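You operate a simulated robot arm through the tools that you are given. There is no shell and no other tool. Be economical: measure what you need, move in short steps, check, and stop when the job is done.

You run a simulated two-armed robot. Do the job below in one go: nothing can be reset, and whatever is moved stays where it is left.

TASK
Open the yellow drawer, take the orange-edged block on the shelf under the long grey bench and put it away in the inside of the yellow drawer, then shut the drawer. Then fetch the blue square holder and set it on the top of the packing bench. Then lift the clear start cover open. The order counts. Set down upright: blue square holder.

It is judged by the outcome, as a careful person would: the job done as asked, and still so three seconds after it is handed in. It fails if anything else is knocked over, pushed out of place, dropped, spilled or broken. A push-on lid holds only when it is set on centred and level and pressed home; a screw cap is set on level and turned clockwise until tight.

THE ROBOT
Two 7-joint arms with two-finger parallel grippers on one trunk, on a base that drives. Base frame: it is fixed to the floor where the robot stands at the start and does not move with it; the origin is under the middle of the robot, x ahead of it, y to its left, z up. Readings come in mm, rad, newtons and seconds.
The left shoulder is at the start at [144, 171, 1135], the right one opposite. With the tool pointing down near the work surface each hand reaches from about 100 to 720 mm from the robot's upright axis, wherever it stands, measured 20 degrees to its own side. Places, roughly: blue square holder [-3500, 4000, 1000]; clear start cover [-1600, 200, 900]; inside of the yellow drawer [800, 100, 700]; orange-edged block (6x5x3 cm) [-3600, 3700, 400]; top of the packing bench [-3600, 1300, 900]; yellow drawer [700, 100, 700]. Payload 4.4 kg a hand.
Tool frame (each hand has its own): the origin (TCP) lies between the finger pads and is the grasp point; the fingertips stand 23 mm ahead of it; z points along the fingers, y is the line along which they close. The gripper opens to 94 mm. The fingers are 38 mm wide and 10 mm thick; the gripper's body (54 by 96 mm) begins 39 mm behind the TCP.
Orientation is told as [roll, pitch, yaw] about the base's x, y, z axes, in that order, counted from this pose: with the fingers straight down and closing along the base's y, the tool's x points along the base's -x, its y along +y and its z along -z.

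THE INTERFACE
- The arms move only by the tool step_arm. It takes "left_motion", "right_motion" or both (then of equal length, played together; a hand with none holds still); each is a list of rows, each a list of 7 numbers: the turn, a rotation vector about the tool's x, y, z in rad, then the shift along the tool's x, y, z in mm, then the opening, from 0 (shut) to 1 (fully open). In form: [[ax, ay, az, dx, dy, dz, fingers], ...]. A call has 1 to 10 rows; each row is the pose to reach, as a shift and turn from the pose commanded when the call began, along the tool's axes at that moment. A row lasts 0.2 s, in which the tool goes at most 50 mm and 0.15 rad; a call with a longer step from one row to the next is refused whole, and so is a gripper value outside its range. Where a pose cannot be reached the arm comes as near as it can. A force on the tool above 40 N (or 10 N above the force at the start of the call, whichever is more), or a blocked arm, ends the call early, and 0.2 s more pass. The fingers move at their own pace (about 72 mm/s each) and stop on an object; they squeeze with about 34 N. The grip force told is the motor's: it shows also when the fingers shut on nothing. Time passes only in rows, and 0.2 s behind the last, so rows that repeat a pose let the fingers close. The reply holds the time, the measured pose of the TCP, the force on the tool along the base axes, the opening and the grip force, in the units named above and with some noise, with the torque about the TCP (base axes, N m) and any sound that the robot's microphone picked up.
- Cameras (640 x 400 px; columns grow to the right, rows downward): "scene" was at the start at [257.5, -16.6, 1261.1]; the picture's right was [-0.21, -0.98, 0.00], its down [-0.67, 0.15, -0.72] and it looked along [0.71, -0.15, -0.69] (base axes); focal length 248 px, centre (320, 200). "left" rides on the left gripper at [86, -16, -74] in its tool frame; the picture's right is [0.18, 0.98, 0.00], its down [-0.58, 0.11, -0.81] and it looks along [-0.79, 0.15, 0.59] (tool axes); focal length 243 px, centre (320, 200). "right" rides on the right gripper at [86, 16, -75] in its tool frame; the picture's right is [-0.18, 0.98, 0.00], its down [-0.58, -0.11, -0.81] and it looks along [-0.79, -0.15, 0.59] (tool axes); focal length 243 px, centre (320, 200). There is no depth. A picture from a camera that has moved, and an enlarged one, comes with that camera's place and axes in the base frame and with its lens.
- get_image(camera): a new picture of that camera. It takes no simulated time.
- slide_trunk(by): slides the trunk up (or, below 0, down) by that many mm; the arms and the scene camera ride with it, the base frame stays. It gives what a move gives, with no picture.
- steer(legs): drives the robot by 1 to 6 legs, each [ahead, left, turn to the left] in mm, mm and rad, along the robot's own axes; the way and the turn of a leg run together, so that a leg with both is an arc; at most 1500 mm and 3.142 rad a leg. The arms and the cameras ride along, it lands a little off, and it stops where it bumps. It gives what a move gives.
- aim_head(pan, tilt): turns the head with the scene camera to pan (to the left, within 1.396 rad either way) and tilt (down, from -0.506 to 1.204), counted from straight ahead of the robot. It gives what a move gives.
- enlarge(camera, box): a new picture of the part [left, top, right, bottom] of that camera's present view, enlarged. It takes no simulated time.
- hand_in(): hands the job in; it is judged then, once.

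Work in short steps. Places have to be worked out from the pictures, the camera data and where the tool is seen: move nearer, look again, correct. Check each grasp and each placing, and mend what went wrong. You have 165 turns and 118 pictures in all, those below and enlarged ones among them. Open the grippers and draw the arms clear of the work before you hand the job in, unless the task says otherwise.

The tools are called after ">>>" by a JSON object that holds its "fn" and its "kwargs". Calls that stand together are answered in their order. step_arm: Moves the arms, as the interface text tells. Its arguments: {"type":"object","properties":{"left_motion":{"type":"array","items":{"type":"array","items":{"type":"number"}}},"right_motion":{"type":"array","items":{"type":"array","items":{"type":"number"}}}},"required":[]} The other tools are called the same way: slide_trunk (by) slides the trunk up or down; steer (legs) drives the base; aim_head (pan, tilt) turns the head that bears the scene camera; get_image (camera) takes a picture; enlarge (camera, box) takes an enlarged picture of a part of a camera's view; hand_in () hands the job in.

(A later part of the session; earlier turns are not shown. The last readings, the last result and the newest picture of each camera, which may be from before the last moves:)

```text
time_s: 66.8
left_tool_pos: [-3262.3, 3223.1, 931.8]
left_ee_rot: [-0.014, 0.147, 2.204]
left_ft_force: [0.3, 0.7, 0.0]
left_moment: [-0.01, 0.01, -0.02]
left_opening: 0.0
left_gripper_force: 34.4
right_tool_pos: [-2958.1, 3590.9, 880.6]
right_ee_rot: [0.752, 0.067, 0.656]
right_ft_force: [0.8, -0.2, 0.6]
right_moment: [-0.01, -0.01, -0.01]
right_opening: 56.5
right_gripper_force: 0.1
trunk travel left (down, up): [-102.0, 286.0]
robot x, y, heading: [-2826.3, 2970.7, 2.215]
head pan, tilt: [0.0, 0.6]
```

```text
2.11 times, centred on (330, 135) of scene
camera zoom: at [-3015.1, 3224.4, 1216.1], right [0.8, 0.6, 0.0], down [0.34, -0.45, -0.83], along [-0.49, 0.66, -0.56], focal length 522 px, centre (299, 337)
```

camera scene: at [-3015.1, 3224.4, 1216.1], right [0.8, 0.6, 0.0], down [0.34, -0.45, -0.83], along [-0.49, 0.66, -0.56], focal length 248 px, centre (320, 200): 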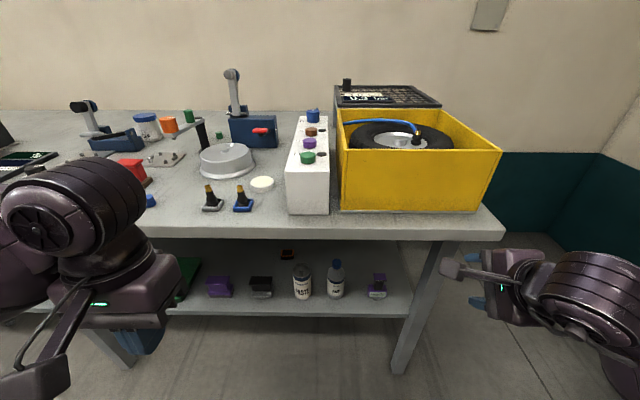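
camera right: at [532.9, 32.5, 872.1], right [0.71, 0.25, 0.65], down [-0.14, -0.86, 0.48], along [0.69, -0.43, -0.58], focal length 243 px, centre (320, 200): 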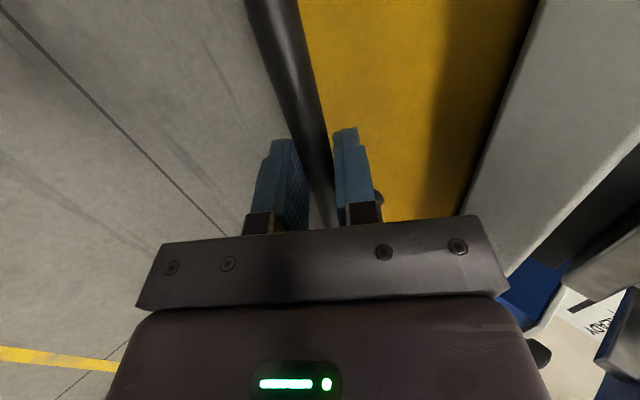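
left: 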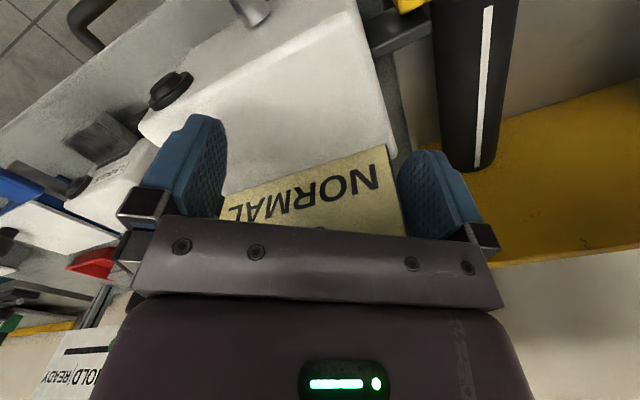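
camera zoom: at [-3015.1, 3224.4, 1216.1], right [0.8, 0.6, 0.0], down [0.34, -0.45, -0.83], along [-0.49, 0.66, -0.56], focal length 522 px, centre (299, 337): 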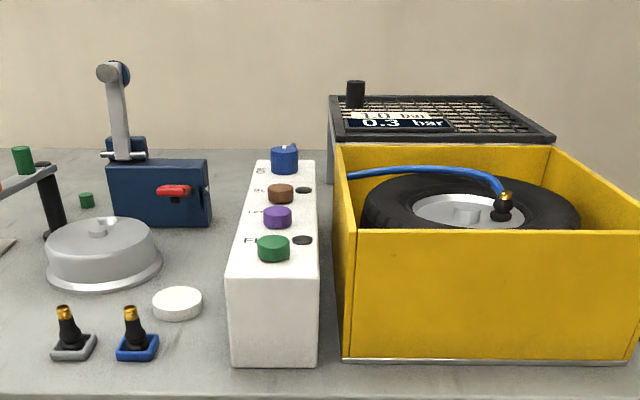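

Two blue candidates are seen: a blue knob-like item on the white box and a blue square tray holding a valve. I enlarge both, and the block under the bench.

>>> {"fn": "enlarge", "kwargs": {"camera": "scene", "box": [195, 95, 355, 215]}}

>>> {"fn": "enlarge", "kwargs": {"camera": "scene", "box": [200, 230, 400, 320]}}

>>> {"fn": "enlarge", "kwargs": {"camera": "scene", "box": [0, 90, 250, 230]}}

```text
3.33 times, centred on (275, 155) of scene
camera zoom: at [-3015.1, 3224.4, 1216.1], right [0.8, 0.6, 0.0], down [0.34, -0.45, -0.83], along [-0.49, 0.66, -0.56], focal length 827 px, centre (470, 350)
```

zoom: 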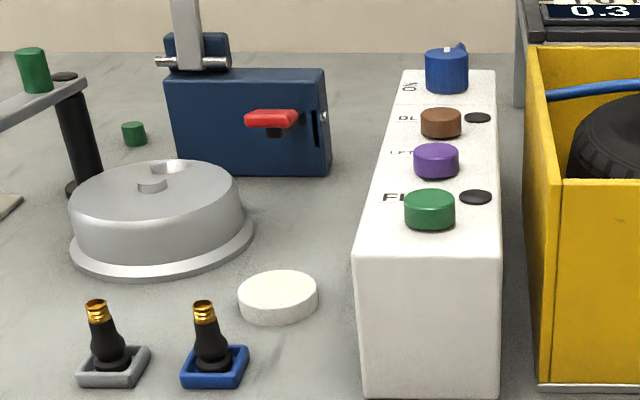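

```text
3.20 times, centred on (300, 275) of scene
camera zoom: at [-3015.1, 3224.4, 1216.1], right [0.8, 0.6, 0.0], down [0.34, -0.45, -0.83], along [-0.49, 0.66, -0.56], focal length 794 px, centre (384, -40)
```

zoom: 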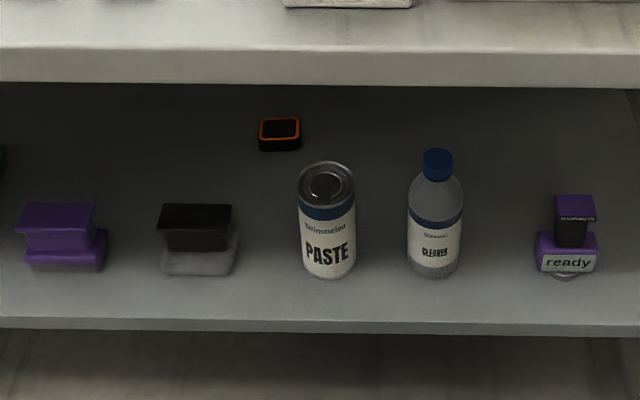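

```text
2.56 times, centred on (125, 160) of scene
camera zoom: at [-3015.1, 3224.4, 1216.1], right [0.8, 0.6, 0.0], down [0.34, -0.45, -0.83], along [-0.49, 0.66, -0.56], focal length 635 px, centre (819, 302)
```

zoom: 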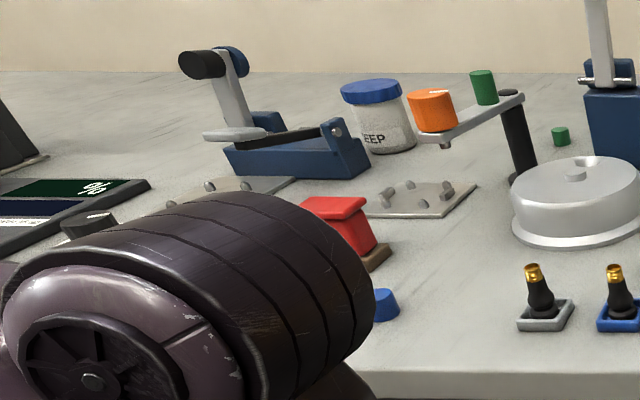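

The holder is the blue square tray with the valve on the bench front; the block is at about (-3607, 3774, 385) between the can and the black item. I lower the trunk and set the left hand tilted forward and low.

>>> {"fn": "slide_trunk", "kwargs": {"by": -100}}

>>> {"fn": "step_arm", "kwargs": {"left_motion": [[0, -0.12, 0, 0, 0, 25, 0.5], [0, -0.24, 0, -5, 0, 50, 1], [0, -0.36, 0, -10, 0, 75, 1], [0, -0.48, 0, -15, 0, 100, 1], [0, -0.6, 0, -20, 0, 125, 1], [0, -0.72, 0, -25, 0, 150, 1], [0, -0.84, 0, -30, 0, 175, 1], [0, -0.95, 0, -35, 0, 200, 1]]}}

>>> {"fn": "get_image", "kwargs": {"camera": "left"}}

```text
time_s: 68.1
left_tool_pos: [-3260.9, 3221.1, 746.1]
left_ee_rot: [-0.014, 0.474, 2.201]
left_ft_force: [-0.4, 0.3, 0.4]
left_moment: [0.02, 0.02, 0.0]
left_opening: 0.1
left_gripper_force: 33.9
right_tool_pos: [-2942.4, 3568.8, 661.2]
right_ee_rot: [0.423, 0.067, 0.636]
right_ft_force: [-0.9, -0.9, -0.1]
right_moment: [-0.01, -0.02, -0.01]
right_opening: 56.5
right_gripper_force: 0.1
trunk travel left (down, up): [-2.0, 386.0]
robot x, y, heading: [-2828.6, 2970.5, 2.213]
head pan, tilt: [0.0, 0.6]
```

```text
time_s: 69.7
left_tool_pos: [-3267.8, 3160.3, 573.1]
left_ee_rot: [0.182, -0.33, 1.998]
left_ft_force: [3.1, 0.9, 12.9]
left_moment: [-1.26, -0.78, 0.38]
left_opening: 94.2
left_gripper_force: 0.0
left hand out of reach, approached as far as the arm can: row 1, 2, 3, 4, 5, 6, 7
right_tool_pos: [-2942.5, 3569.2, 660.5]
right_ee_rot: [0.424, 0.068, 0.633]
right_ft_force: [-0.8, -0.4, 0.6]
right_moment: [-0.01, -0.06, -0.02]
right_opening: 56.3
right_gripper_force: 0.0
trunk travel left (down, up): [-2.0, 386.0]
robot x, y, heading: [-2826.0, 2968.1, 2.217]
head pan, tilt: [0.0, 0.6]
stopped in row 7 (left hand): the force on the tool passed its limit at 114 N (the readings are from after the stop); the commanded pose is now the measured one
```

```text
84 pictures are left
camera left: at [-3197.6, 3078.2, 611.2], right [-0.78, -0.61, 0.11], down [-0.08, 0.28, 0.96], along [-0.61, 0.74, -0.27], focal length 243 px, centre (320, 200)
```

left: 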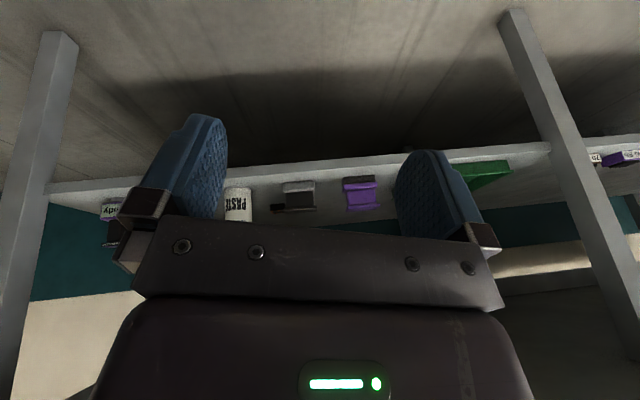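

A contact stopped the left hand (114 N). I look from above to see what it touched.

>>> {"fn": "aim_head", "kwargs": {"pan": 0.5, "tilt": 1.0}}

>>> {"fn": "get_image", "kwargs": {"camera": "scene"}}

```text
time_s: 70.6
left_tool_pos: [-3267.2, 3161.3, 573.5]
left_ee_rot: [0.183, -0.334, 1.997]
left_ft_force: [-7.9, 4.0, 16.3]
left_moment: [-1.71, -1.29, -0.48]
left_opening: 94.2
left_gripper_force: 0.0
right_tool_pos: [-2941.0, 3569.7, 659.4]
right_ee_rot: [0.424, 0.067, 0.635]
right_ft_force: [0.0, 0.3, -0.5]
right_moment: [0.0, 0.0, 0.03]
right_opening: 56.4
right_gripper_force: 0.0
trunk travel left (down, up): [-2.0, 386.0]
robot x, y, heading: [-2826.4, 2970.8, 2.213]
head pan, tilt: [0.499, 1.0]
```

```text
83 pictures are left
camera scene: at [-3071.9, 3245.5, 1062.6], right [0.42, 0.91, 0.0], down [0.76, -0.35, -0.54], along [-0.49, 0.23, -0.84], focal length 248 px, centre (320, 200)
```

scene: 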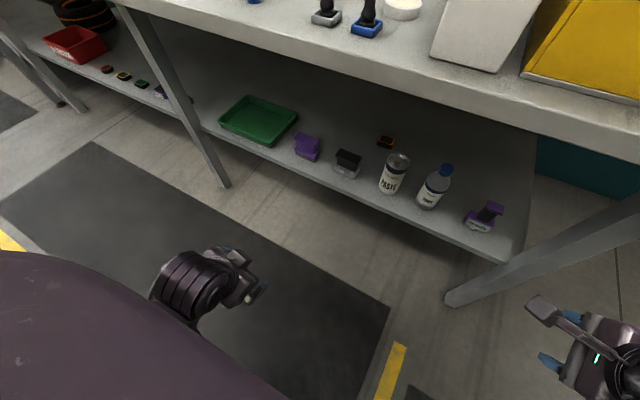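

The hand is merely over floor in front of the robot—likely a self-contact from being too retracted. I move the left hand forward 150 mm and check the force.

>>> {"fn": "step_arm", "kwargs": {"left_motion": [[0, 0, 0, -38, 0, 3, 1], [0, 0, 0, -76, 0, 10, 1], [0, 0, 0, -114, 0, 20, 1], [0, 0, 0, -150, 0, 30, 1]]}}

>>> {"fn": "get_image", "kwargs": {"camera": "scene"}}

```text
time_s: 71.4
left_tool_pos: [-3274.6, 3166.5, 546.3]
left_ee_rot: [0.183, -0.112, 2.05]
left_ft_force: [0.3, 0.7, -0.1]
left_moment: [-0.04, 0.0, 0.02]
left_opening: 94.0
left_gripper_force: 0.0
right_tool_pos: [-2940.1, 3572.4, 659.5]
right_ee_rot: [0.425, 0.076, 0.633]
right_ft_force: [0.3, 0.6, -0.9]
right_moment: [0.02, -0.01, -0.03]
right_opening: 56.4
right_gripper_force: 0.1
trunk travel left (down, up): [-2.0, 386.0]
robot x, y, heading: [-2826.6, 2971.2, 2.212]
head pan, tilt: [0.499, 1.0]
stopped in row 3 (left hand): the arm was blocked; the commanded pose is now the measured one
```

```text
82 pictures are left
camera scene: at [-3066.6, 3250.2, 1063.5], right [0.42, 0.91, -0.01], down [0.76, -0.35, -0.54], along [-0.5, 0.22, -0.84], focal length 248 px, centre (320, 200)
```

scene: 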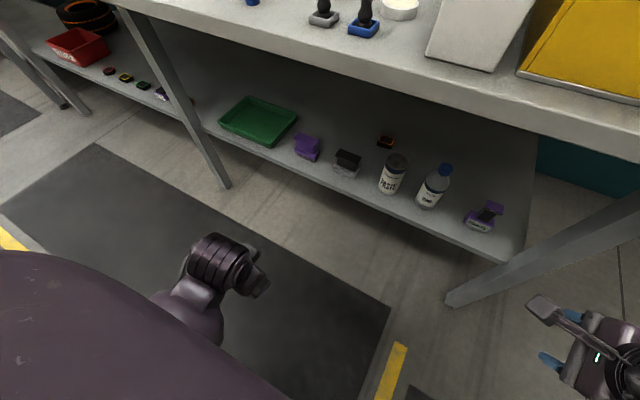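

The arm is too folded with the trunk this low. Raise the trunk again, and see.

>>> {"fn": "slide_trunk", "kwargs": {"by": 130}}

>>> {"fn": "step_arm", "kwargs": {"left_motion": [[0, 0, 0, -30, 0, 0, 1], [0, 0, 0, -60, 0, 0, 1], [0, 0, 0, -90, 0, 0, 1], [0, 0, 0, -120, 0, 0, 1]]}}

>>> {"fn": "get_image", "kwargs": {"camera": "scene"}}

```text
time_s: 73.0
left_tool_pos: [-3280.4, 3165.0, 672.5]
left_ee_rot: [0.179, -0.118, 2.045]
left_ft_force: [-0.4, 0.7, -0.2]
left_moment: [-0.01, 0.01, -0.01]
left_opening: 94.1
left_gripper_force: 0.1
right_tool_pos: [-2943.4, 3569.7, 788.2]
right_ee_rot: [0.421, 0.069, 0.633]
right_ft_force: [0.2, -0.6, 0.3]
right_moment: [0.01, 0.03, 0.01]
right_opening: 56.5
right_gripper_force: 0.1
trunk travel left (down, up): [-132.0, 256.0]
robot x, y, heading: [-2828.8, 2971.8, 2.215]
head pan, tilt: [0.499, 1.0]
```

```text
time_s: 74.0
left_tool_pos: [-3333.9, 3271.8, 688.5]
left_ee_rot: [0.179, -0.121, 2.046]
left_ft_force: [-0.9, -0.4, -0.8]
left_moment: [-0.02, -0.01, 0.01]
left_opening: 94.0
left_gripper_force: 0.0
right_tool_pos: [-2943.9, 3569.7, 790.6]
right_ee_rot: [0.422, 0.068, 0.635]
right_ft_force: [-0.2, -0.7, 0.0]
right_moment: [0.02, -0.03, 0.0]
right_opening: 56.6
right_gripper_force: 0.0
trunk travel left (down, up): [-132.0, 256.0]
robot x, y, heading: [-2825.7, 2970.1, 2.214]
head pan, tilt: [0.499, 1.0]
```

```text
81 pictures are left
camera scene: at [-3007.1, 3158.2, 1221.2], right [0.42, 0.91, 0.0], down [0.77, -0.35, -0.54], along [-0.49, 0.23, -0.84], focal length 248 px, centre (320, 200)
```

scene: 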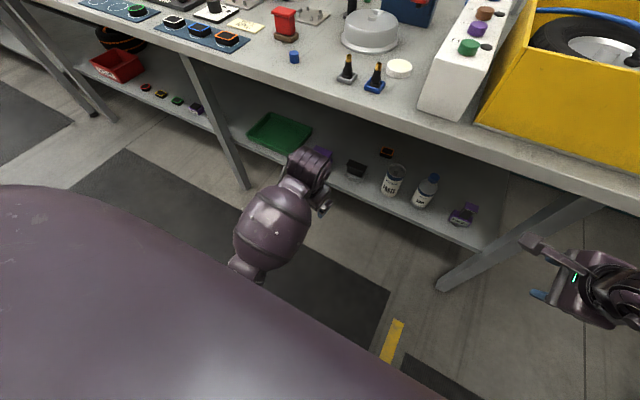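

Good, free now. I level the hand's roll/yaw, then tilt it forward to about 45° while lowering.

>>> {"fn": "step_arm", "kwargs": {"left_motion": [[0.09, 0, -0.08, -10, 0, 0, 1], [0.179, 0, -0.158, -20, 0, 0, 1]]}}

>>> {"fn": "step_arm", "kwargs": {"left_motion": [[0, -0.12, 0, -15, 0, 20, 1], [0, -0.24, 0, -25, 0, 40, 1], [0, -0.36, 0, -35, 0, 55, 1], [0, -0.48, 0, -45, 0, 70, 1], [0, -0.6, 0, -55, 0, 85, 1], [0, -0.7, 0, -60, 0, 100, 1]]}}

>>> {"fn": "get_image", "kwargs": {"camera": "scene"}}

>>> {"fn": "get_image", "kwargs": {"camera": "left"}}

```text
time_s: 74.6
left_tool_pos: [-3343.1, 3290.2, 691.7]
left_ee_rot: [-0.021, -0.133, 2.205]
left_ft_force: [-0.4, -0.6, -0.9]
left_moment: [0.03, -0.02, 0.0]
left_opening: 93.7
left_gripper_force: 0.1
right_tool_pos: [-2942.5, 3570.0, 790.4]
right_ee_rot: [0.423, 0.068, 0.635]
right_ft_force: [-0.7, 0.3, 0.4]
right_moment: [0.03, -0.02, 0.01]
right_opening: 56.5
right_gripper_force: 0.0
trunk travel left (down, up): [-132.0, 256.0]
robot x, y, heading: [-2826.5, 2974.9, 2.21]
head pan, tilt: [0.499, 1.0]
```

```text
time_s: 76.0
left_tool_pos: [-3384.9, 3349.1, 600.5]
left_ee_rot: [-0.029, -0.833, 2.221]
left_ft_force: [0.8, -0.2, -0.4]
left_moment: [0.01, -0.03, 0.02]
left_opening: 94.2
left_gripper_force: 0.1
right_tool_pos: [-2942.9, 3568.7, 789.7]
right_ee_rot: [0.422, 0.068, 0.633]
right_ft_force: [-0.1, -0.8, 0.7]
right_moment: [-0.04, 0.01, 0.01]
right_opening: 56.5
right_gripper_force: 0.0
trunk travel left (down, up): [-132.0, 256.0]
robot x, y, heading: [-2826.9, 2966.8, 2.208]
head pan, tilt: [0.499, 1.0]
```

```text
80 pictures are left
camera scene: at [-3007.2, 3158.1, 1221.2], right [0.42, 0.91, 0.0], down [0.77, -0.35, -0.54], along [-0.49, 0.23, -0.84], focal length 248 px, centre (320, 200)
```

scene: 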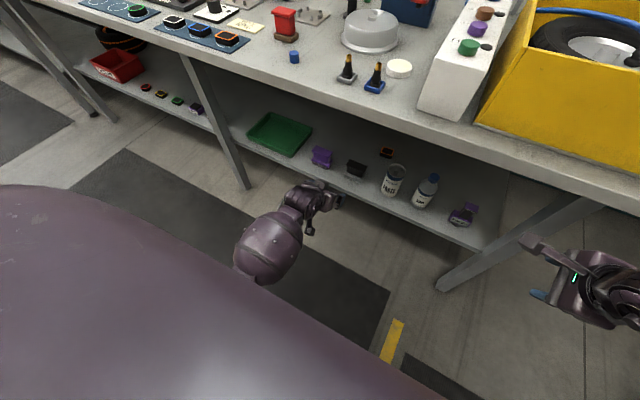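

```text
79 pictures are left
camera left: at [-3304.9, 3267.5, 586.4], right [-0.72, -0.68, -0.16], down [0.02, -0.24, 0.97], along [-0.69, 0.69, 0.19], focal length 243 px, centre (320, 200)
```

left: 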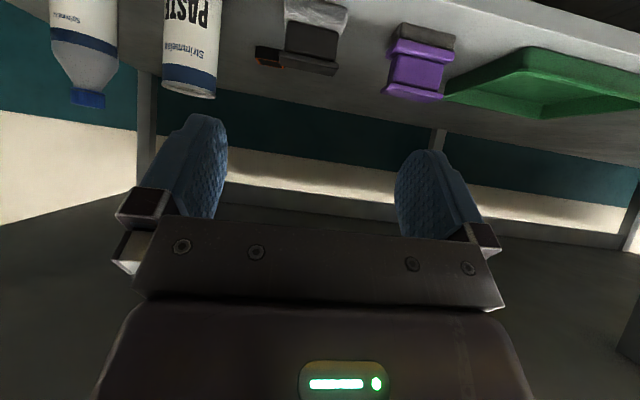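

With the hand camera slung beneath, a steep forward tilt would scrape the shelf. I test whether the left hand can roll 180° so the camera is on top.

>>> {"fn": "step_arm", "kwargs": {"left_motion": [[0, 0, -0.15, 0, 0, 0, 1], [0, 0, -0.3, 0, 0, 0, 1], [0, 0, -0.45, 0, 0, 0, 1], [0, 0, -0.6, 0, 0, 0, 1], [0, 0, -0.75, 0, 0, 0, 1], [0, 0, -0.9, 0, 0, 0, 1], [0, 0, -1.05, 0, 0, 0, 1], [0, 0, -1.2, 0, 0, 0, 1], [0, 0, -1.35, 0, 0, 0, 1], [0, 0, -1.5, 0, 0, 0, 1]]}}

>>> {"fn": "step_arm", "kwargs": {"left_motion": [[0, 0, -0.15, 0, 0, 0, 1], [0, 0, -0.3, 0, 0, 0, 1], [0, 0, -0.45, 0, 0, 0, 1], [0, 0, -0.6, 0, 0, 0, 1], [0, 0, -0.75, 0, 0, 0, 1], [0, 0, -0.9, 0, 0, 0, 1], [0, 0, -1.05, 0, 0, 0, 1], [0, 0, -1.2, 0, 0, 0, 1], [0, 0, -1.35, 0, 0, 0, 1], [0, 0, -1.5, 0, 0, 0, 1]]}}

```text
time_s: 77.5
left_tool_pos: [-3360.8, 3385.0, 617.6]
left_ee_rot: [-0.753, -0.487, -3.089]
left_ft_force: [-0.7, -0.1, -0.7]
left_moment: [0.04, -0.02, -0.05]
left_opening: 94.0
left_gripper_force: 0.1
right_tool_pos: [-2942.0, 3569.3, 789.4]
right_ee_rot: [0.425, 0.069, 0.634]
right_ft_force: [0.6, -0.2, 0.0]
right_moment: [0.0, -0.03, 0.0]
right_opening: 56.4
right_gripper_force: 0.1
trunk travel left (down, up): [-132.0, 256.0]
robot x, y, heading: [-2827.1, 2972.0, 2.215]
head pan, tilt: [0.499, 1.0]
stopped in row 7 (left hand): the arm was blocked; the commanded pose is now the measured one
```

```text
time_s: 78.4
left_tool_pos: [-3365.4, 3393.3, 627.3]
left_ee_rot: [-0.848, -0.312, -2.917]
left_ft_force: [-0.6, 0.0, -0.1]
left_moment: [0.01, -0.01, 0.0]
left_opening: 94.3
left_gripper_force: 0.0
right_tool_pos: [-2942.7, 3569.8, 790.0]
right_ee_rot: [0.424, 0.068, 0.633]
right_ft_force: [0.4, 0.2, 0.7]
right_moment: [0.05, -0.01, 0.0]
right_opening: 56.3
right_gripper_force: 0.0
trunk travel left (down, up): [-132.0, 256.0]
robot x, y, heading: [-2824.7, 2970.8, 2.215]
head pan, tilt: [0.499, 1.0]
stopped in row 4 (left hand): the arm was blocked; the commanded pose is now the measured one
```

Blocked, so I undo that roll. I'll use a moderate tilt (~0.55 rad) with the arm reaching out far from a low trunk instead.

>>> {"fn": "step_arm", "kwargs": {"left_motion": [[0, 0, 0.14, 0, 0, 0, 1], [0, 0, 0.28, 0, 0, 0, 1], [0, 0, 0.42, 0, 0, 0, 1], [0, 0, 0.56, 0, 0, 0, 1], [0, 0, 0.7, 0, 0, 0, 1], [0, 0, 0.84, 0, 0, 0, 1], [0, 0, 0.98, 0, 0, 0, 1], [0, 0, 1.074, 0, 0, 0, 1]]}}

>>> {"fn": "step_arm", "kwargs": {"left_motion": [[0, 0.12, 0, -35, 0, 0, 1], [0, 0.24, 0, -70, 0, 0, 1], [0, 0.33, 0, -105, 0, 0, 1], [0, 0.33, 0, -140, 0, 20, 1]]}}

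>>> {"fn": "slide_trunk", "kwargs": {"by": -60}}

```text
time_s: 80.2
left_tool_pos: [-3366.1, 3393.2, 628.6]
left_ee_rot: [-0.112, -0.886, 2.202]
left_ft_force: [-0.2, -0.3, 0.0]
left_moment: [0.0, 0.0, 0.0]
left_opening: 93.8
left_gripper_force: 0.1
right_tool_pos: [-2943.0, 3569.8, 789.8]
right_ee_rot: [0.424, 0.068, 0.634]
right_ft_force: [0.1, -0.3, 0.0]
right_moment: [0.0, 0.01, 0.0]
right_opening: 56.7
right_gripper_force: 0.0
trunk travel left (down, up): [-132.0, 256.0]
robot x, y, heading: [-2827.2, 2970.1, 2.218]
head pan, tilt: [0.499, 1.0]
```

```text
time_s: 81.4
left_tool_pos: [-3411.8, 3459.7, 708.5]
left_ee_rot: [-0.087, -0.525, 2.163]
left_ft_force: [-1.0, 0.4, 0.7]
left_moment: [-0.02, 0.02, 0.02]
left_opening: 93.9
left_gripper_force: 0.1
right_tool_pos: [-2940.5, 3560.3, 793.7]
right_ee_rot: [0.429, 0.068, 0.64]
right_ft_force: [0.1, -0.1, -0.3]
right_moment: [0.0, -0.02, -0.01]
right_opening: 56.6
right_gripper_force: 0.0
trunk travel left (down, up): [-132.0, 256.0]
robot x, y, heading: [-2823.6, 2968.6, 2.22]
head pan, tilt: [0.499, 1.0]
stopped in row 4 (left hand): the arm was blocked; the commanded pose is now the measured one
```

```text
time_s: 82.4
left_tool_pos: [-3418.0, 3466.5, 651.6]
left_ee_rot: [-0.088, -0.533, 2.165]
left_ft_force: [1.1, -0.3, 0.0]
left_moment: [-0.01, 0.0, -0.02]
left_opening: 94.2
left_gripper_force: 0.0
right_tool_pos: [-2942.3, 3565.8, 731.7]
right_ee_rot: [0.428, 0.066, 0.639]
right_ft_force: [-0.1, -0.5, -1.0]
right_moment: [-0.02, -0.03, 0.0]
right_opening: 56.4
right_gripper_force: 0.1
trunk travel left (down, up): [-72.0, 316.0]
robot x, y, heading: [-2820.7, 2969.4, 2.215]
head pan, tilt: [0.499, 1.0]
```

Trunk slides cleanly now. The block in row 4 may be the wrist near the bench edge, so I look.

>>> {"fn": "aim_head", "kwargs": {"pan": 0.3, "tilt": 0.8}}

>>> {"fn": "get_image", "kwargs": {"camera": "scene"}}

>>> {"fn": "get_image", "kwargs": {"camera": "left"}}

```text
time_s: 83.1
left_tool_pos: [-3417.9, 3465.3, 648.2]
left_ee_rot: [-0.085, -0.528, 2.16]
left_ft_force: [-0.3, -0.9, 0.6]
left_moment: [0.01, 0.01, 0.0]
left_opening: 94.2
left_gripper_force: 0.0
right_tool_pos: [-2943.3, 3565.8, 730.2]
right_ee_rot: [0.421, 0.068, 0.639]
right_ft_force: [0.2, -0.5, 0.2]
right_moment: [0.0, -0.02, 0.01]
right_opening: 56.3
right_gripper_force: 0.0
trunk travel left (down, up): [-72.0, 316.0]
robot x, y, heading: [-2824.1, 2967.3, 2.218]
head pan, tilt: [0.3, 0.799]
```

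```text
78 pictures are left
camera scene: at [-3042.9, 3219.7, 1161.1], right [0.58, 0.81, 0.0], down [0.58, -0.42, -0.7], along [-0.57, 0.41, -0.72], focal length 248 px, centre (320, 200)
```

scene: 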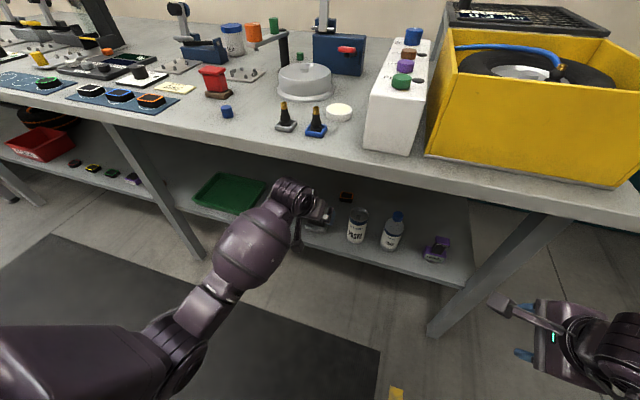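

```text
77 pictures are left
camera left: at [-3346.1, 3377.1, 670.3], right [-0.75, -0.64, -0.17], down [-0.2, -0.02, 0.98], along [-0.63, 0.77, -0.12], focal length 243 px, centre (320, 200)
```

left: 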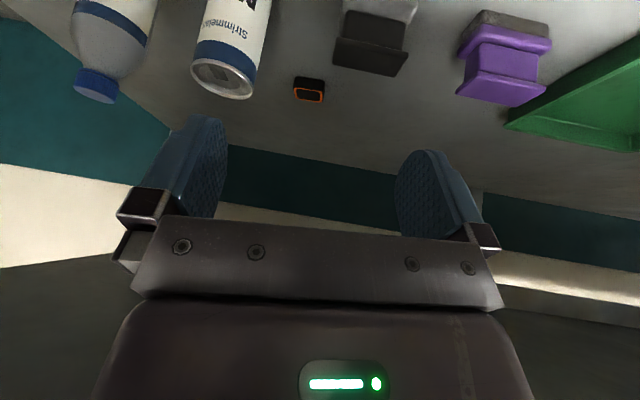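

Block top is now triangulated at n≈-667, v≈5143, z≈412; the corridor between can and black item is centred on it. I square up the left hand, retract the right hand, and lower the trunk further.

>>> {"fn": "step_arm", "kwargs": {"left_motion": [[-0.054, 0, -0.019, 0, 0, 0, 1], [-0.107, 0, -0.038, 0, 0, 0, 1], [-0.107, 0, -0.038, 0, 0, 0, 1], [-0.107, 0, -0.038, 0, 0, 0, 1]], "right_motion": [[0, 0, 0, 0, -35, -15, 0.6], [0, 0, 0, 0, -70, -30, 0.6], [0, 0, 0, 0, -105, -46, 0.6], [0, 0, 0, 0, -140, -62, 0.6]]}}

>>> {"fn": "slide_trunk", "kwargs": {"by": -50}}

>>> {"fn": "steer", "kwargs": {"legs": [[130, -34, -0.01]]}}

>>> {"fn": "get_image", "kwargs": {"camera": "left"}}

>>> {"fn": "get_image", "kwargs": {"camera": "scene"}}

```text
time_s: 84.1
left_tool_pos: [-3415.4, 3465.3, 647.3]
left_ee_rot: [0.001, -0.526, 2.207]
left_ft_force: [1.2, -1.9, -0.7]
left_moment: [0.05, 0.08, 0.02]
left_opening: 94.0
left_gripper_force: 0.0
right_tool_pos: [-2893.3, 3498.1, 692.3]
right_ee_rot: [0.422, 0.099, 0.664]
right_ft_force: [2.6, -1.9, -1.8]
right_moment: [0.17, 0.16, 0.03]
right_opening: 56.3
right_gripper_force: 0.0
right hand out of reach, approached as far as the arm can: row 2, 3, 4
trunk travel left (down, up): [-72.0, 316.0]
robot x, y, heading: [-2822.1, 2967.5, 2.219]
head pan, tilt: [0.3, 0.799]
```

```text
time_s: 85.0
left_tool_pos: [-3417.2, 3465.7, 599.9]
left_ee_rot: [-0.002, -0.529, 2.209]
left_ft_force: [-0.5, 0.2, 0.2]
left_moment: [-0.01, 0.03, 0.02]
left_opening: 93.7
left_gripper_force: 0.1
right_tool_pos: [-2878.5, 3476.2, 603.7]
right_ee_rot: [0.274, 0.068, 0.627]
right_ft_force: [0.0, -0.5, 0.0]
right_moment: [0.01, -0.03, -0.02]
right_opening: 56.2
right_gripper_force: 0.0
trunk travel left (down, up): [-22.0, 366.0]
robot x, y, heading: [-2822.2, 2970.5, 2.218]
head pan, tilt: [0.3, 0.799]
```

```text
time_s: 86.3
left_tool_pos: [-3463.7, 3594.3, 597.5]
left_ee_rot: [-0.003, -0.527, 2.198]
left_ft_force: [0.2, -0.1, 0.5]
left_moment: [0.03, 0.01, -0.04]
left_opening: 94.0
left_gripper_force: 0.1
right_tool_pos: [-2922.9, 3601.2, 603.9]
right_ee_rot: [0.273, 0.065, 0.618]
right_ft_force: [0.1, 0.0, -0.3]
right_moment: [0.02, 0.02, 0.0]
right_opening: 56.5
right_gripper_force: 0.0
trunk travel left (down, up): [-22.0, 366.0]
robot x, y, heading: [-2875.3, 3088.6, 2.207]
head pan, tilt: [0.3, 0.799]
```

```text
76 pictures are left
camera left: at [-3383.6, 3513.3, 619.1], right [-0.7, -0.71, -0.09], down [-0.15, 0.01, 0.99], along [-0.7, 0.71, -0.11], focal length 243 px, centre (320, 200)
```

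left: 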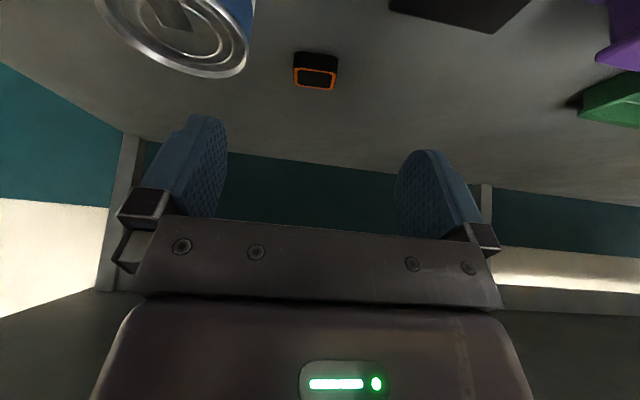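

```text
75 pictures are left
camera scene: at [-3113.5, 3376.9, 1099.5], right [0.59, 0.81, 0.0], down [0.58, -0.42, -0.7], along [-0.56, 0.41, -0.72], focal length 248 px, centre (320, 200)
```

scene: 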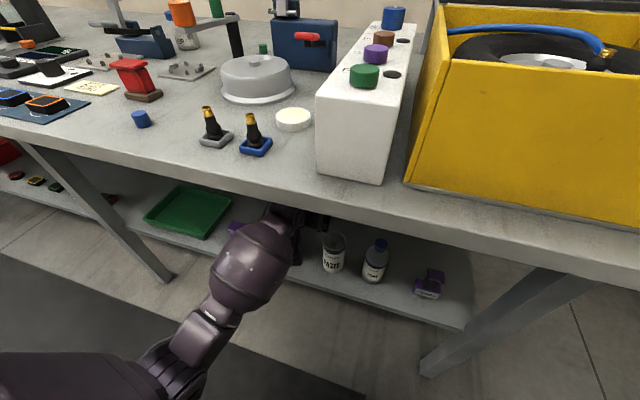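

The corridor is clear and the hand is laterally on the block. I descend 80 mm along the hand axis, then drive 88 mm ahead, and look again.

>>> {"fn": "step_arm", "kwargs": {"left_motion": [[0, 0, 0, 0, 0, 27, 1], [0, 0, 0, 0, 0, 54, 1], [0, 0, 0, 0, 0, 80, 1]]}}

>>> {"fn": "steer", "kwargs": {"legs": [[88, 4, 0]]}}

>>> {"fn": "get_image", "kwargs": {"camera": "left"}}

```text
time_s: 87.0
left_tool_pos: [-3484.2, 3625.1, 565.7]
left_ee_rot: [-0.007, -0.565, 2.207]
left_ft_force: [-4.4, -3.8, 27.6]
left_moment: [0.57, -1.02, -0.13]
left_opening: 92.0
left_gripper_force: 0.0
right_tool_pos: [-2923.9, 3601.1, 606.2]
right_ee_rot: [0.277, 0.065, 0.618]
right_ft_force: [-0.8, 0.1, -0.7]
right_moment: [-0.02, 0.01, -0.01]
right_opening: 56.5
right_gripper_force: 0.1
trunk travel left (down, up): [-22.0, 366.0]
robot x, y, heading: [-2872.8, 3090.3, 2.211]
head pan, tilt: [0.3, 0.799]
stopped in row 3 (left hand): the force on the tool passed its limit at 51 N (the readings are from after the stop); the commanded pose is now the measured one
```

```text
time_s: 88.1
left_tool_pos: [-3537.6, 3689.7, 556.3]
left_ee_rot: [-0.007, -0.548, 2.203]
left_ft_force: [0.6, -0.6, -0.6]
left_moment: [0.04, 0.01, -0.02]
left_opening: 94.0
left_gripper_force: 0.0
right_tool_pos: [-2978.3, 3667.8, 603.5]
right_ee_rot: [0.272, 0.066, 0.619]
right_ft_force: [0.1, 0.1, 0.2]
right_moment: [0.0, 0.01, 0.01]
right_opening: 56.5
right_gripper_force: 0.0
trunk travel left (down, up): [-22.0, 366.0]
robot x, y, heading: [-2929.0, 3159.6, 2.209]
head pan, tilt: [0.3, 0.799]
```

```text
74 pictures are left
camera left: at [-3458.7, 3608.0, 575.2], right [-0.7, -0.7, -0.1], down [-0.14, -0.01, 0.99], along [-0.7, 0.71, -0.09], focal length 243 px, centre (320, 200)
```

left: 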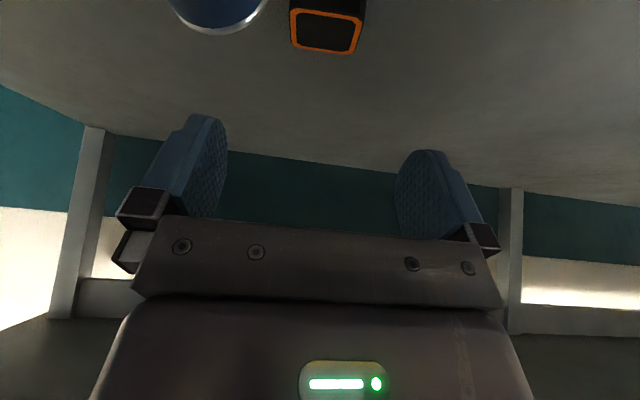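

There was a contact (51 N) before the drive; I check with the scene camera whether the can was disturbed.

>>> {"fn": "aim_head", "kwargs": {"pan": 0.3, "tilt": 1.0}}

>>> {"fn": "get_image", "kwargs": {"camera": "scene"}}

```text
time_s: 88.8
left_tool_pos: [-3538.4, 3688.5, 556.1]
left_ee_rot: [-0.005, -0.549, 2.202]
left_ft_force: [-0.1, -0.3, -0.3]
left_moment: [0.0, -0.02, -0.01]
left_opening: 93.9
left_gripper_force: 0.0
right_tool_pos: [-2979.7, 3669.2, 603.6]
right_ee_rot: [0.275, 0.068, 0.621]
right_ft_force: [-0.6, -0.3, 0.1]
right_moment: [0.02, -0.05, -0.01]
right_opening: 56.2
right_gripper_force: 0.0
trunk travel left (down, up): [-22.0, 366.0]
robot x, y, heading: [-2927.0, 3155.9, 2.207]
head pan, tilt: [0.3, 1.0]
```

```text
73 pictures are left
camera scene: at [-3159.8, 3437.5, 1084.5], right [0.59, 0.81, 0.0], down [0.68, -0.5, -0.54], along [-0.44, 0.32, -0.84], focal length 248 px, centre (320, 200)
```

scene: 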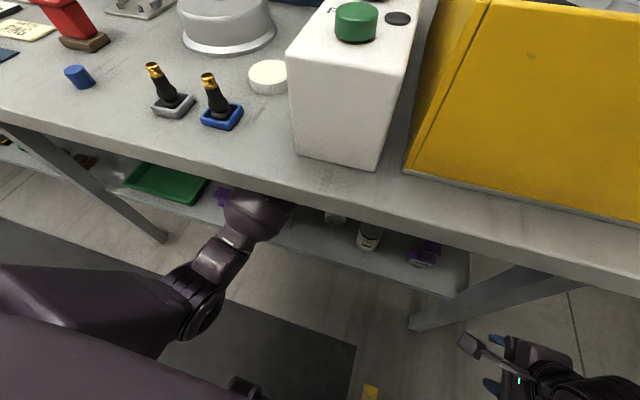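

>>> {"fn": "enlarge", "kwargs": {"camera": "scene", "box": [260, 180, 460, 300]}}

>>> {"fn": "enlarge", "kwargs": {"camera": "left", "box": [100, 0, 440, 200]}}

```text
3.20 times, centred on (360, 240) of scene
camera zoom: at [-3159.8, 3437.5, 1084.5], right [0.59, 0.81, 0.0], down [0.68, -0.5, -0.54], along [-0.44, 0.32, -0.84], focal length 794 px, centre (192, 72)
```

zoom: 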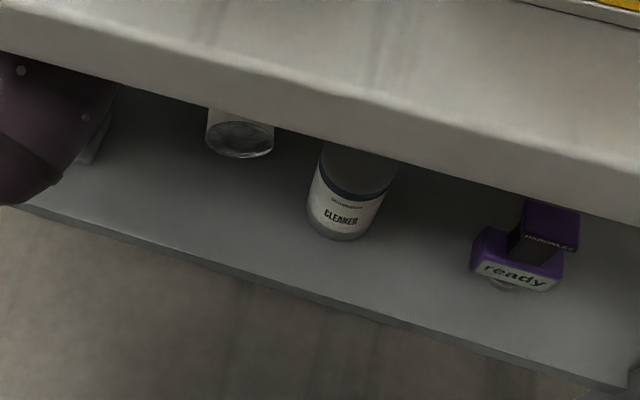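

```text
1.88 times, centred on (270, 100) of left
camera zoom: at [-3458.8, 3608.0, 575.6], right [-0.7, -0.7, -0.1], down [-0.14, -0.01, 0.99], along [-0.7, 0.71, -0.09], focal length 457 px, centre (414, 388)
```

zoom: 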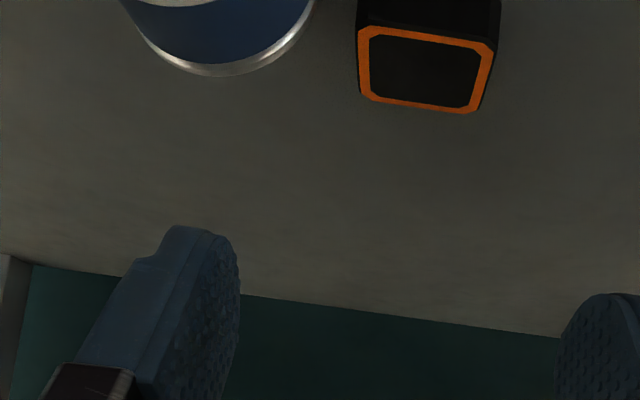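

The can has been tipped backward onto its side (I'll set it upright again afterwards). The block is untouched: TCP needs 147 mm more along the hand axis. I approach in steps with a slightly narrowed grip.

>>> {"fn": "step_arm", "kwargs": {"left_motion": [[0, 0, 0, 4, 0, 30, 0.8], [0, 0, 0, 8, 0, 60, 0.8], [0, 0, 0, 11, 0, 90, 0.8]]}}

>>> {"fn": "get_image", "kwargs": {"camera": "left"}}

```text
time_s: 89.6
left_tool_pos: [-3559.5, 3720.8, 473.4]
left_ee_rot: [-0.008, -0.547, 2.202]
left_ft_force: [-0.1, 0.2, -1.0]
left_moment: [0.03, -0.03, -0.02]
left_opening: 75.3
left_gripper_force: 0.0
right_tool_pos: [-2978.5, 3667.9, 605.2]
right_ee_rot: [0.273, 0.066, 0.62]
right_ft_force: [0.0, 0.2, 0.4]
right_moment: [0.02, -0.02, -0.03]
right_opening: 56.2
right_gripper_force: 0.0
trunk travel left (down, up): [-22.0, 366.0]
robot x, y, heading: [-2928.4, 3159.6, 2.209]
head pan, tilt: [0.3, 1.0]
```

```text
70 pictures are left
camera left: at [-3480.4, 3638.6, 492.2], right [-0.7, -0.7, -0.1], down [-0.14, -0.01, 0.99], along [-0.7, 0.71, -0.09], focal length 243 px, centre (320, 200)
```

left: 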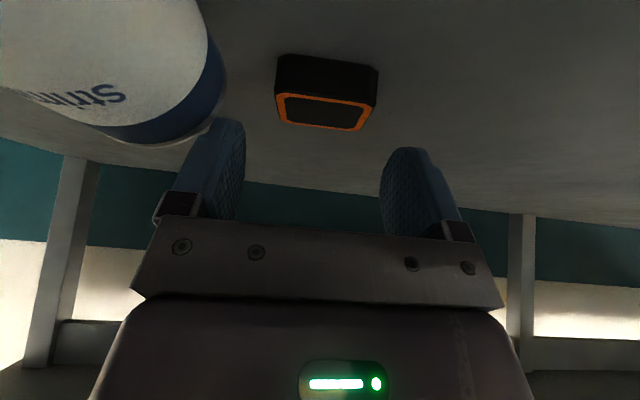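

Block top confirmed at v≈5131, z≈427, centred. Final 54 mm, then close.

>>> {"fn": "step_arm", "kwargs": {"left_motion": [[0, 0, 0, 1, -1, 20, 0.8], [0, 0, 0, 2, -2, 40, 0.8], [0, 0, 0, 2, -2, 54, 0.8], [0, 0, 0, 2, -2, 54, 0.3], [0, 0, 0, 2, -2, 54, 0], [0, 0, 0, 2, -2, 54, 0], [0, 0, 0, 2, -2, 54, 0]]}}

>>> {"fn": "get_image", "kwargs": {"camera": "left"}}

```text
time_s: 90.6
left_tool_pos: [-3577.6, 3743.0, 435.0]
left_ee_rot: [0.0, -0.563, 2.2]
left_ft_force: [1.3, -8.8, 24.1]
left_moment: [-0.39, 0.01, 0.01]
left_opening: 56.7
left_gripper_force: 31.5
right_tool_pos: [-2979.8, 3667.6, 605.1]
right_ee_rot: [0.278, 0.066, 0.621]
right_ft_force: [0.7, 0.4, 0.5]
right_moment: [-0.01, -0.03, 0.01]
right_opening: 56.4
right_gripper_force: 0.0
trunk travel left (down, up): [-22.0, 366.0]
robot x, y, heading: [-2927.7, 3161.0, 2.213]
head pan, tilt: [0.3, 1.0]
stopped in row 4 (left hand): the force on the tool passed its limit at 80 N (the readings are from after the stop); the commanded pose is now the measured one
```

```text
69 pictures are left
camera left: at [-3498.8, 3661.0, 451.9], right [-0.7, -0.71, -0.1], down [-0.12, -0.01, 0.99], along [-0.7, 0.71, -0.08], focal length 243 px, centre (320, 200)
```

left: 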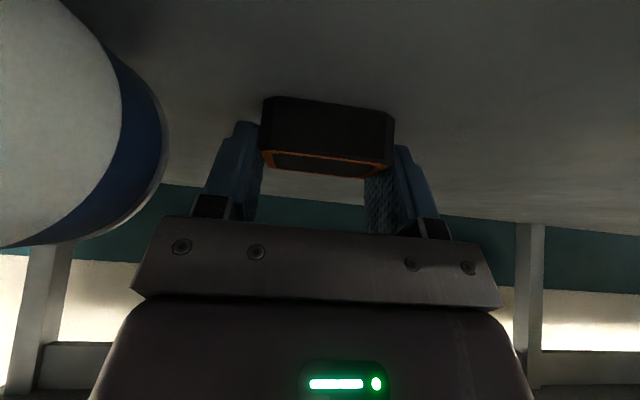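

The fingers closed on the block (56.7 mm, 31 N). I keep squeezing and lift it back out along the hand axis.

>>> {"fn": "step_arm", "kwargs": {"left_motion": [[0, 0, 0, 0, 0, 0, 0], [0, 0, 0, 0, 0, -15, 0], [0, 0, 0, 0, 0, -45, 0], [0, 0, 0, 0, 0, -75, 0]]}}

>>> {"fn": "get_image", "kwargs": {"camera": "left"}}

```text
time_s: 91.6
left_tool_pos: [-3553.5, 3709.7, 491.3]
left_ee_rot: [-0.002, -0.551, 2.202]
left_ft_force: [0.5, -0.5, -1.0]
left_moment: [-0.01, 0.0, -0.04]
left_opening: 55.8
left_gripper_force: 34.2
right_tool_pos: [-2980.1, 3667.6, 603.4]
right_ee_rot: [0.274, 0.065, 0.62]
right_ft_force: [0.3, 0.2, 0.5]
right_moment: [0.03, -0.01, -0.02]
right_opening: 56.4
right_gripper_force: 0.0
trunk travel left (down, up): [-22.0, 366.0]
robot x, y, heading: [-2927.6, 3158.6, 2.207]
head pan, tilt: [0.3, 1.0]
```

```text
68 pictures are left
camera left: at [-3473.6, 3627.2, 510.4], right [-0.7, -0.71, -0.1], down [-0.13, -0.01, 0.99], along [-0.7, 0.71, -0.09], focal length 243 px, centre (320, 200)
```

left: 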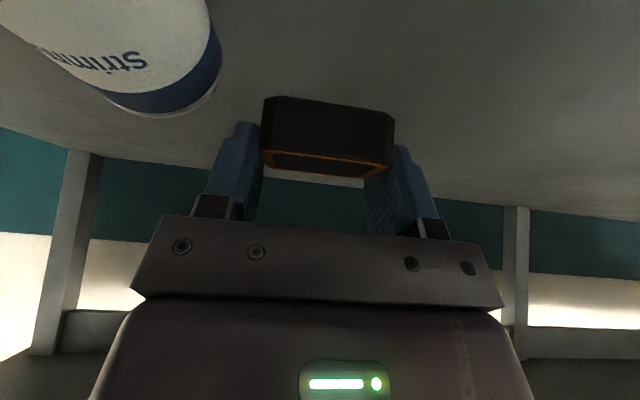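

Block is held. I raise it 110 mm more along the axis, then back the robot out from under the bench.

>>> {"fn": "step_arm", "kwargs": {"left_motion": [[0, 0, 0, 0, 0, -35, 0], [0, 0, 0, 0, 0, -70, 0], [0, 0, 0, 0, 0, -105, 0]]}}

>>> {"fn": "steer", "kwargs": {"legs": [[-420, 0, 0]]}}

>>> {"fn": "aim_head", "kwargs": {"pan": 0.0, "tilt": 0.8}}

>>> {"fn": "get_image", "kwargs": {"camera": "scene"}}

```text
time_s: 92.4
left_tool_pos: [-3521.4, 3667.8, 586.2]
left_ee_rot: [-0.001, -0.557, 2.201]
left_ft_force: [-0.9, 0.5, -0.1]
left_moment: [0.03, 0.0, 0.04]
left_opening: 55.6
left_gripper_force: 33.8
right_tool_pos: [-2979.1, 3669.4, 607.2]
right_ee_rot: [0.277, 0.067, 0.62]
right_ft_force: [-0.5, 0.6, 0.8]
right_moment: [-0.02, 0.0, 0.03]
right_opening: 56.7
right_gripper_force: 0.0
trunk travel left (down, up): [-22.0, 366.0]
robot x, y, heading: [-2925.8, 3160.5, 2.208]
head pan, tilt: [0.3, 1.0]
```

```text
time_s: 95.0
left_tool_pos: [-3270.4, 3332.7, 587.2]
left_ee_rot: [0.0, -0.557, 2.198]
left_ft_force: [-0.5, -0.2, -0.2]
left_moment: [-0.01, -0.08, 0.0]
left_opening: 55.8
left_gripper_force: 34.1
right_tool_pos: [-2728.9, 3333.5, 606.0]
right_ee_rot: [0.277, 0.068, 0.618]
right_ft_force: [-0.5, 0.0, 0.2]
right_moment: [-0.01, 0.02, -0.01]
right_opening: 56.4
right_gripper_force: 0.0
trunk travel left (down, up): [-22.0, 366.0]
robot x, y, heading: [-2678.7, 2825.1, 2.208]
head pan, tilt: [0.3, 1.0]
```

```text
time_s: 95.8
left_tool_pos: [-3269.8, 3333.0, 585.8]
left_ee_rot: [0.0, -0.559, 2.198]
left_ft_force: [0.6, -0.4, -0.6]
left_moment: [0.04, -0.01, -0.01]
left_opening: 55.4
left_gripper_force: 34.4
right_tool_pos: [-2727.9, 3331.9, 604.7]
right_ee_rot: [0.278, 0.068, 0.617]
right_ft_force: [0.0, 0.6, -0.2]
right_moment: [0.0, -0.01, 0.04]
right_opening: 56.2
right_gripper_force: 0.0
trunk travel left (down, up): [-22.0, 366.0]
robot x, y, heading: [-2681.3, 2821.9, 2.209]
head pan, tilt: [0.0, 0.799]
```

```text
67 pictures are left
camera scene: at [-2899.0, 3124.1, 1101.0], right [0.8, 0.59, 0.0], down [0.42, -0.58, -0.7], along [-0.42, 0.56, -0.72], focal length 248 px, centre (320, 200)
```

scene: 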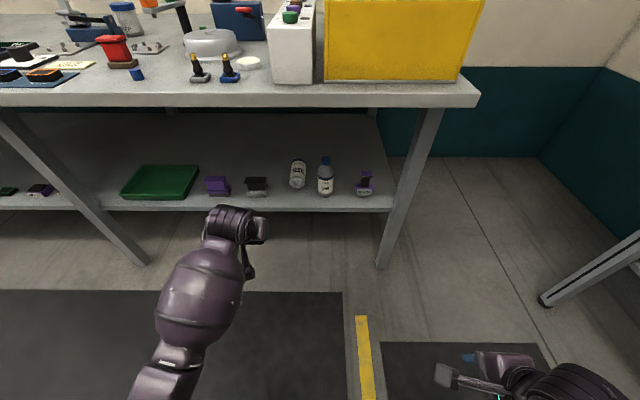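

Block safe in hand. Raise the trunk so the hands clear everything, then drive backwards along the corridor to the drawer.

>>> {"fn": "slide_trunk", "kwargs": {"by": 310}}

>>> {"fn": "steer", "kwargs": {"legs": [[-1500, -80, 0], [-1500, -70, 0], [-1400, 0, 0]]}}

>>> {"fn": "aim_head", "kwargs": {"pan": -1.3, "tilt": 0.6}}

>>> {"fn": "get_image", "kwargs": {"camera": "scene"}}

```text
time_s: 98.8
left_tool_pos: [-3269.0, 3333.7, 890.7]
left_ee_rot: [-0.002, -0.553, 2.198]
left_ft_force: [-0.7, -0.1, -0.4]
left_moment: [0.03, -0.03, 0.01]
left_opening: 55.1
left_gripper_force: 33.9
right_tool_pos: [-2730.0, 3333.2, 914.4]
right_ee_rot: [0.271, 0.067, 0.617]
right_ft_force: [0.6, -0.1, 0.3]
right_moment: [-0.01, 0.01, 0.01]
right_opening: 56.2
right_gripper_force: 0.0
trunk travel left (down, up): [-332.0, 56.0]
robot x, y, heading: [-2677.9, 2822.7, 2.206]
head pan, tilt: [0.0, 0.799]
```

```text
refused: leg 1 is longer than a leg can be; nothing moved
```

```text
time_s: 100.3
left_tool_pos: [-3271.3, 3332.9, 891.4]
left_ee_rot: [-0.002, -0.553, 2.2]
left_ft_force: [-0.2, 0.0, 0.4]
left_moment: [0.02, -0.03, 0.02]
left_opening: 55.1
left_gripper_force: 33.8
right_tool_pos: [-2729.3, 3332.9, 914.4]
right_ee_rot: [0.274, 0.066, 0.619]
right_ft_force: [-0.3, 0.1, -0.4]
right_moment: [0.01, -0.01, -0.01]
right_opening: 56.4
right_gripper_force: 0.0
trunk travel left (down, up): [-332.0, 56.0]
robot x, y, heading: [-2677.4, 2823.6, 2.207]
head pan, tilt: [-1.3, 0.6]
```

```text
66 pictures are left
camera scene: at [-2659.5, 2939.8, 1471.3], right [0.79, -0.62, 0.0], down [-0.35, -0.45, -0.83], along [0.51, 0.65, -0.57], focal length 248 px, centre (320, 200)
```

scene: 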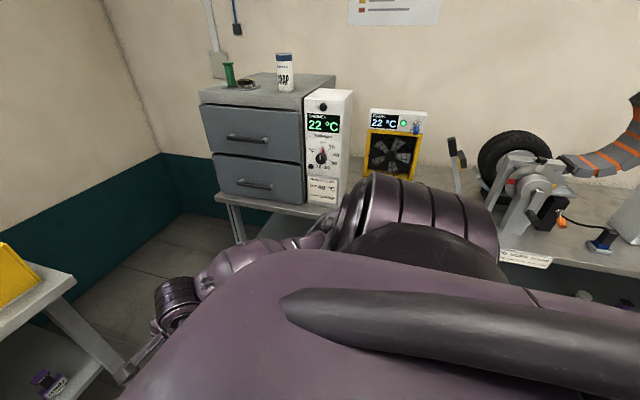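

Leg too long; I split the drive back into shorter legs.

>>> {"fn": "steer", "kwargs": {"legs": [[-1450, -80, 0], [-1450, -70, 0], [-1480, 0, 0]]}}

>>> {"fn": "get_image", "kwargs": {"camera": "scene"}}

```text
time_s: 121.3
left_tool_pos: [-505.1, -75.6, 892.5]
left_ee_rot: [-0.002, -0.554, 2.232]
left_ft_force: [-0.5, -0.5, -0.9]
left_moment: [-0.01, 0.02, 0.0]
left_opening: 54.9
left_gripper_force: 34.0
right_tool_pos: [34.0, -57.6, 914.4]
right_ee_rot: [0.274, 0.066, 0.652]
right_ft_force: [0.4, -1.0, -0.4]
right_moment: [-0.03, -0.02, -0.03]
right_opening: 56.2
right_gripper_force: 0.1
trunk travel left (down, up): [-332.0, 56.0]
robot x, y, heading: [103.5, -568.8, 2.241]
head pan, tilt: [-1.3, 0.6]
```

```text
65 pictures are left
camera scene: at [117.6, -447.8, 1471.4], right [0.81, -0.59, 0.0], down [-0.33, -0.46, -0.83], along [0.49, 0.67, -0.56], focal length 248 px, centre (320, 200)
```

scene: 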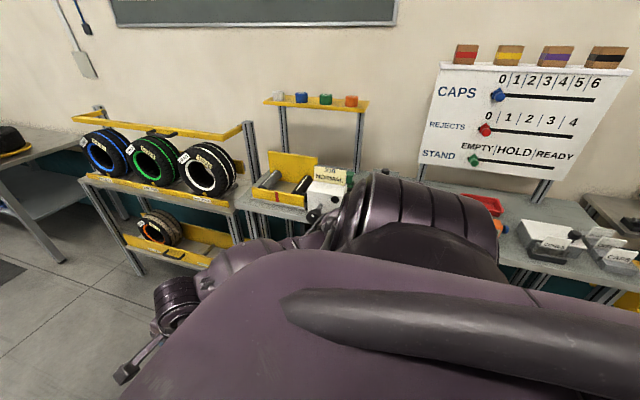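

I shift 90 mm away from the bench, raise the trunk fully, and turn to face the drawer.

>>> {"fn": "slide_trunk", "kwargs": {"by": 55}}

>>> {"fn": "steer", "kwargs": {"legs": [[0, 90, 0], [0, 0, -0.8], [0, 0, -0.808]]}}

>>> {"fn": "aim_head", "kwargs": {"pan": 0.1, "tilt": 0.9}}

>>> {"fn": "get_image", "kwargs": {"camera": "scene"}}

```text
time_s: 122.2
left_tool_pos: [-506.4, -76.0, 947.2]
left_ee_rot: [-0.002, -0.554, 2.232]
left_ft_force: [-0.5, 0.4, -0.2]
left_moment: [-0.02, 0.03, -0.03]
left_opening: 55.1
left_gripper_force: 34.2
right_tool_pos: [34.6, -57.2, 968.6]
right_ee_rot: [0.274, 0.066, 0.651]
right_ft_force: [-0.3, 0.0, 0.5]
right_moment: [-0.03, 0.01, 0.0]
right_opening: 56.7
right_gripper_force: 0.2
trunk travel left (down, up): [-387.0, 1.0]
robot x, y, heading: [109.5, -565.2, 2.237]
head pan, tilt: [-1.3, 0.6]
```

```text
time_s: 127.9
left_tool_pos: [540.4, -27.6, 947.5]
left_ee_rot: [-0.002, -0.553, 0.63]
left_ft_force: [0.7, 1.0, 0.3]
left_moment: [0.01, -0.02, -0.02]
left_opening: 55.3
left_gripper_force: 34.3
right_tool_pos: [540.9, -568.7, 969.8]
right_ee_rot: [0.272, 0.067, -0.95]
right_ft_force: [-0.1, -0.4, -0.5]
right_moment: [-0.01, 0.03, 0.03]
right_opening: 56.2
right_gripper_force: 0.1
trunk travel left (down, up): [-387.0, 1.0]
robot x, y, heading: [30.9, -623.6, 0.64]
head pan, tilt: [-1.3, 0.6]
```

```text
time_s: 129.4
left_tool_pos: [539.1, -26.3, 947.5]
left_ee_rot: [-0.002, -0.553, 0.63]
left_ft_force: [0.3, -0.3, -0.2]
left_moment: [0.03, -0.01, 0.0]
left_opening: 55.2
left_gripper_force: 34.2
right_tool_pos: [542.0, -569.1, 969.1]
right_ee_rot: [0.273, 0.067, -0.951]
right_ft_force: [-0.4, 0.1, -0.6]
right_moment: [-0.03, 0.0, -0.01]
right_opening: 56.3
right_gripper_force: 0.1
trunk travel left (down, up): [-387.0, 1.0]
robot x, y, heading: [31.3, -621.9, 0.639]
head pan, tilt: [0.099, 0.901]
```

```text
64 pictures are left
camera scene: at [133.1, -534.9, 1500.7], right [0.67, -0.74, 0.0], down [-0.58, -0.53, -0.62], along [0.46, 0.42, -0.78], focal length 248 px, centre (320, 200)
```

scene: 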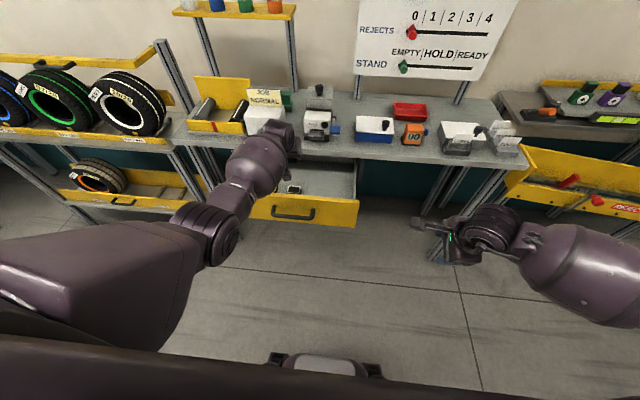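

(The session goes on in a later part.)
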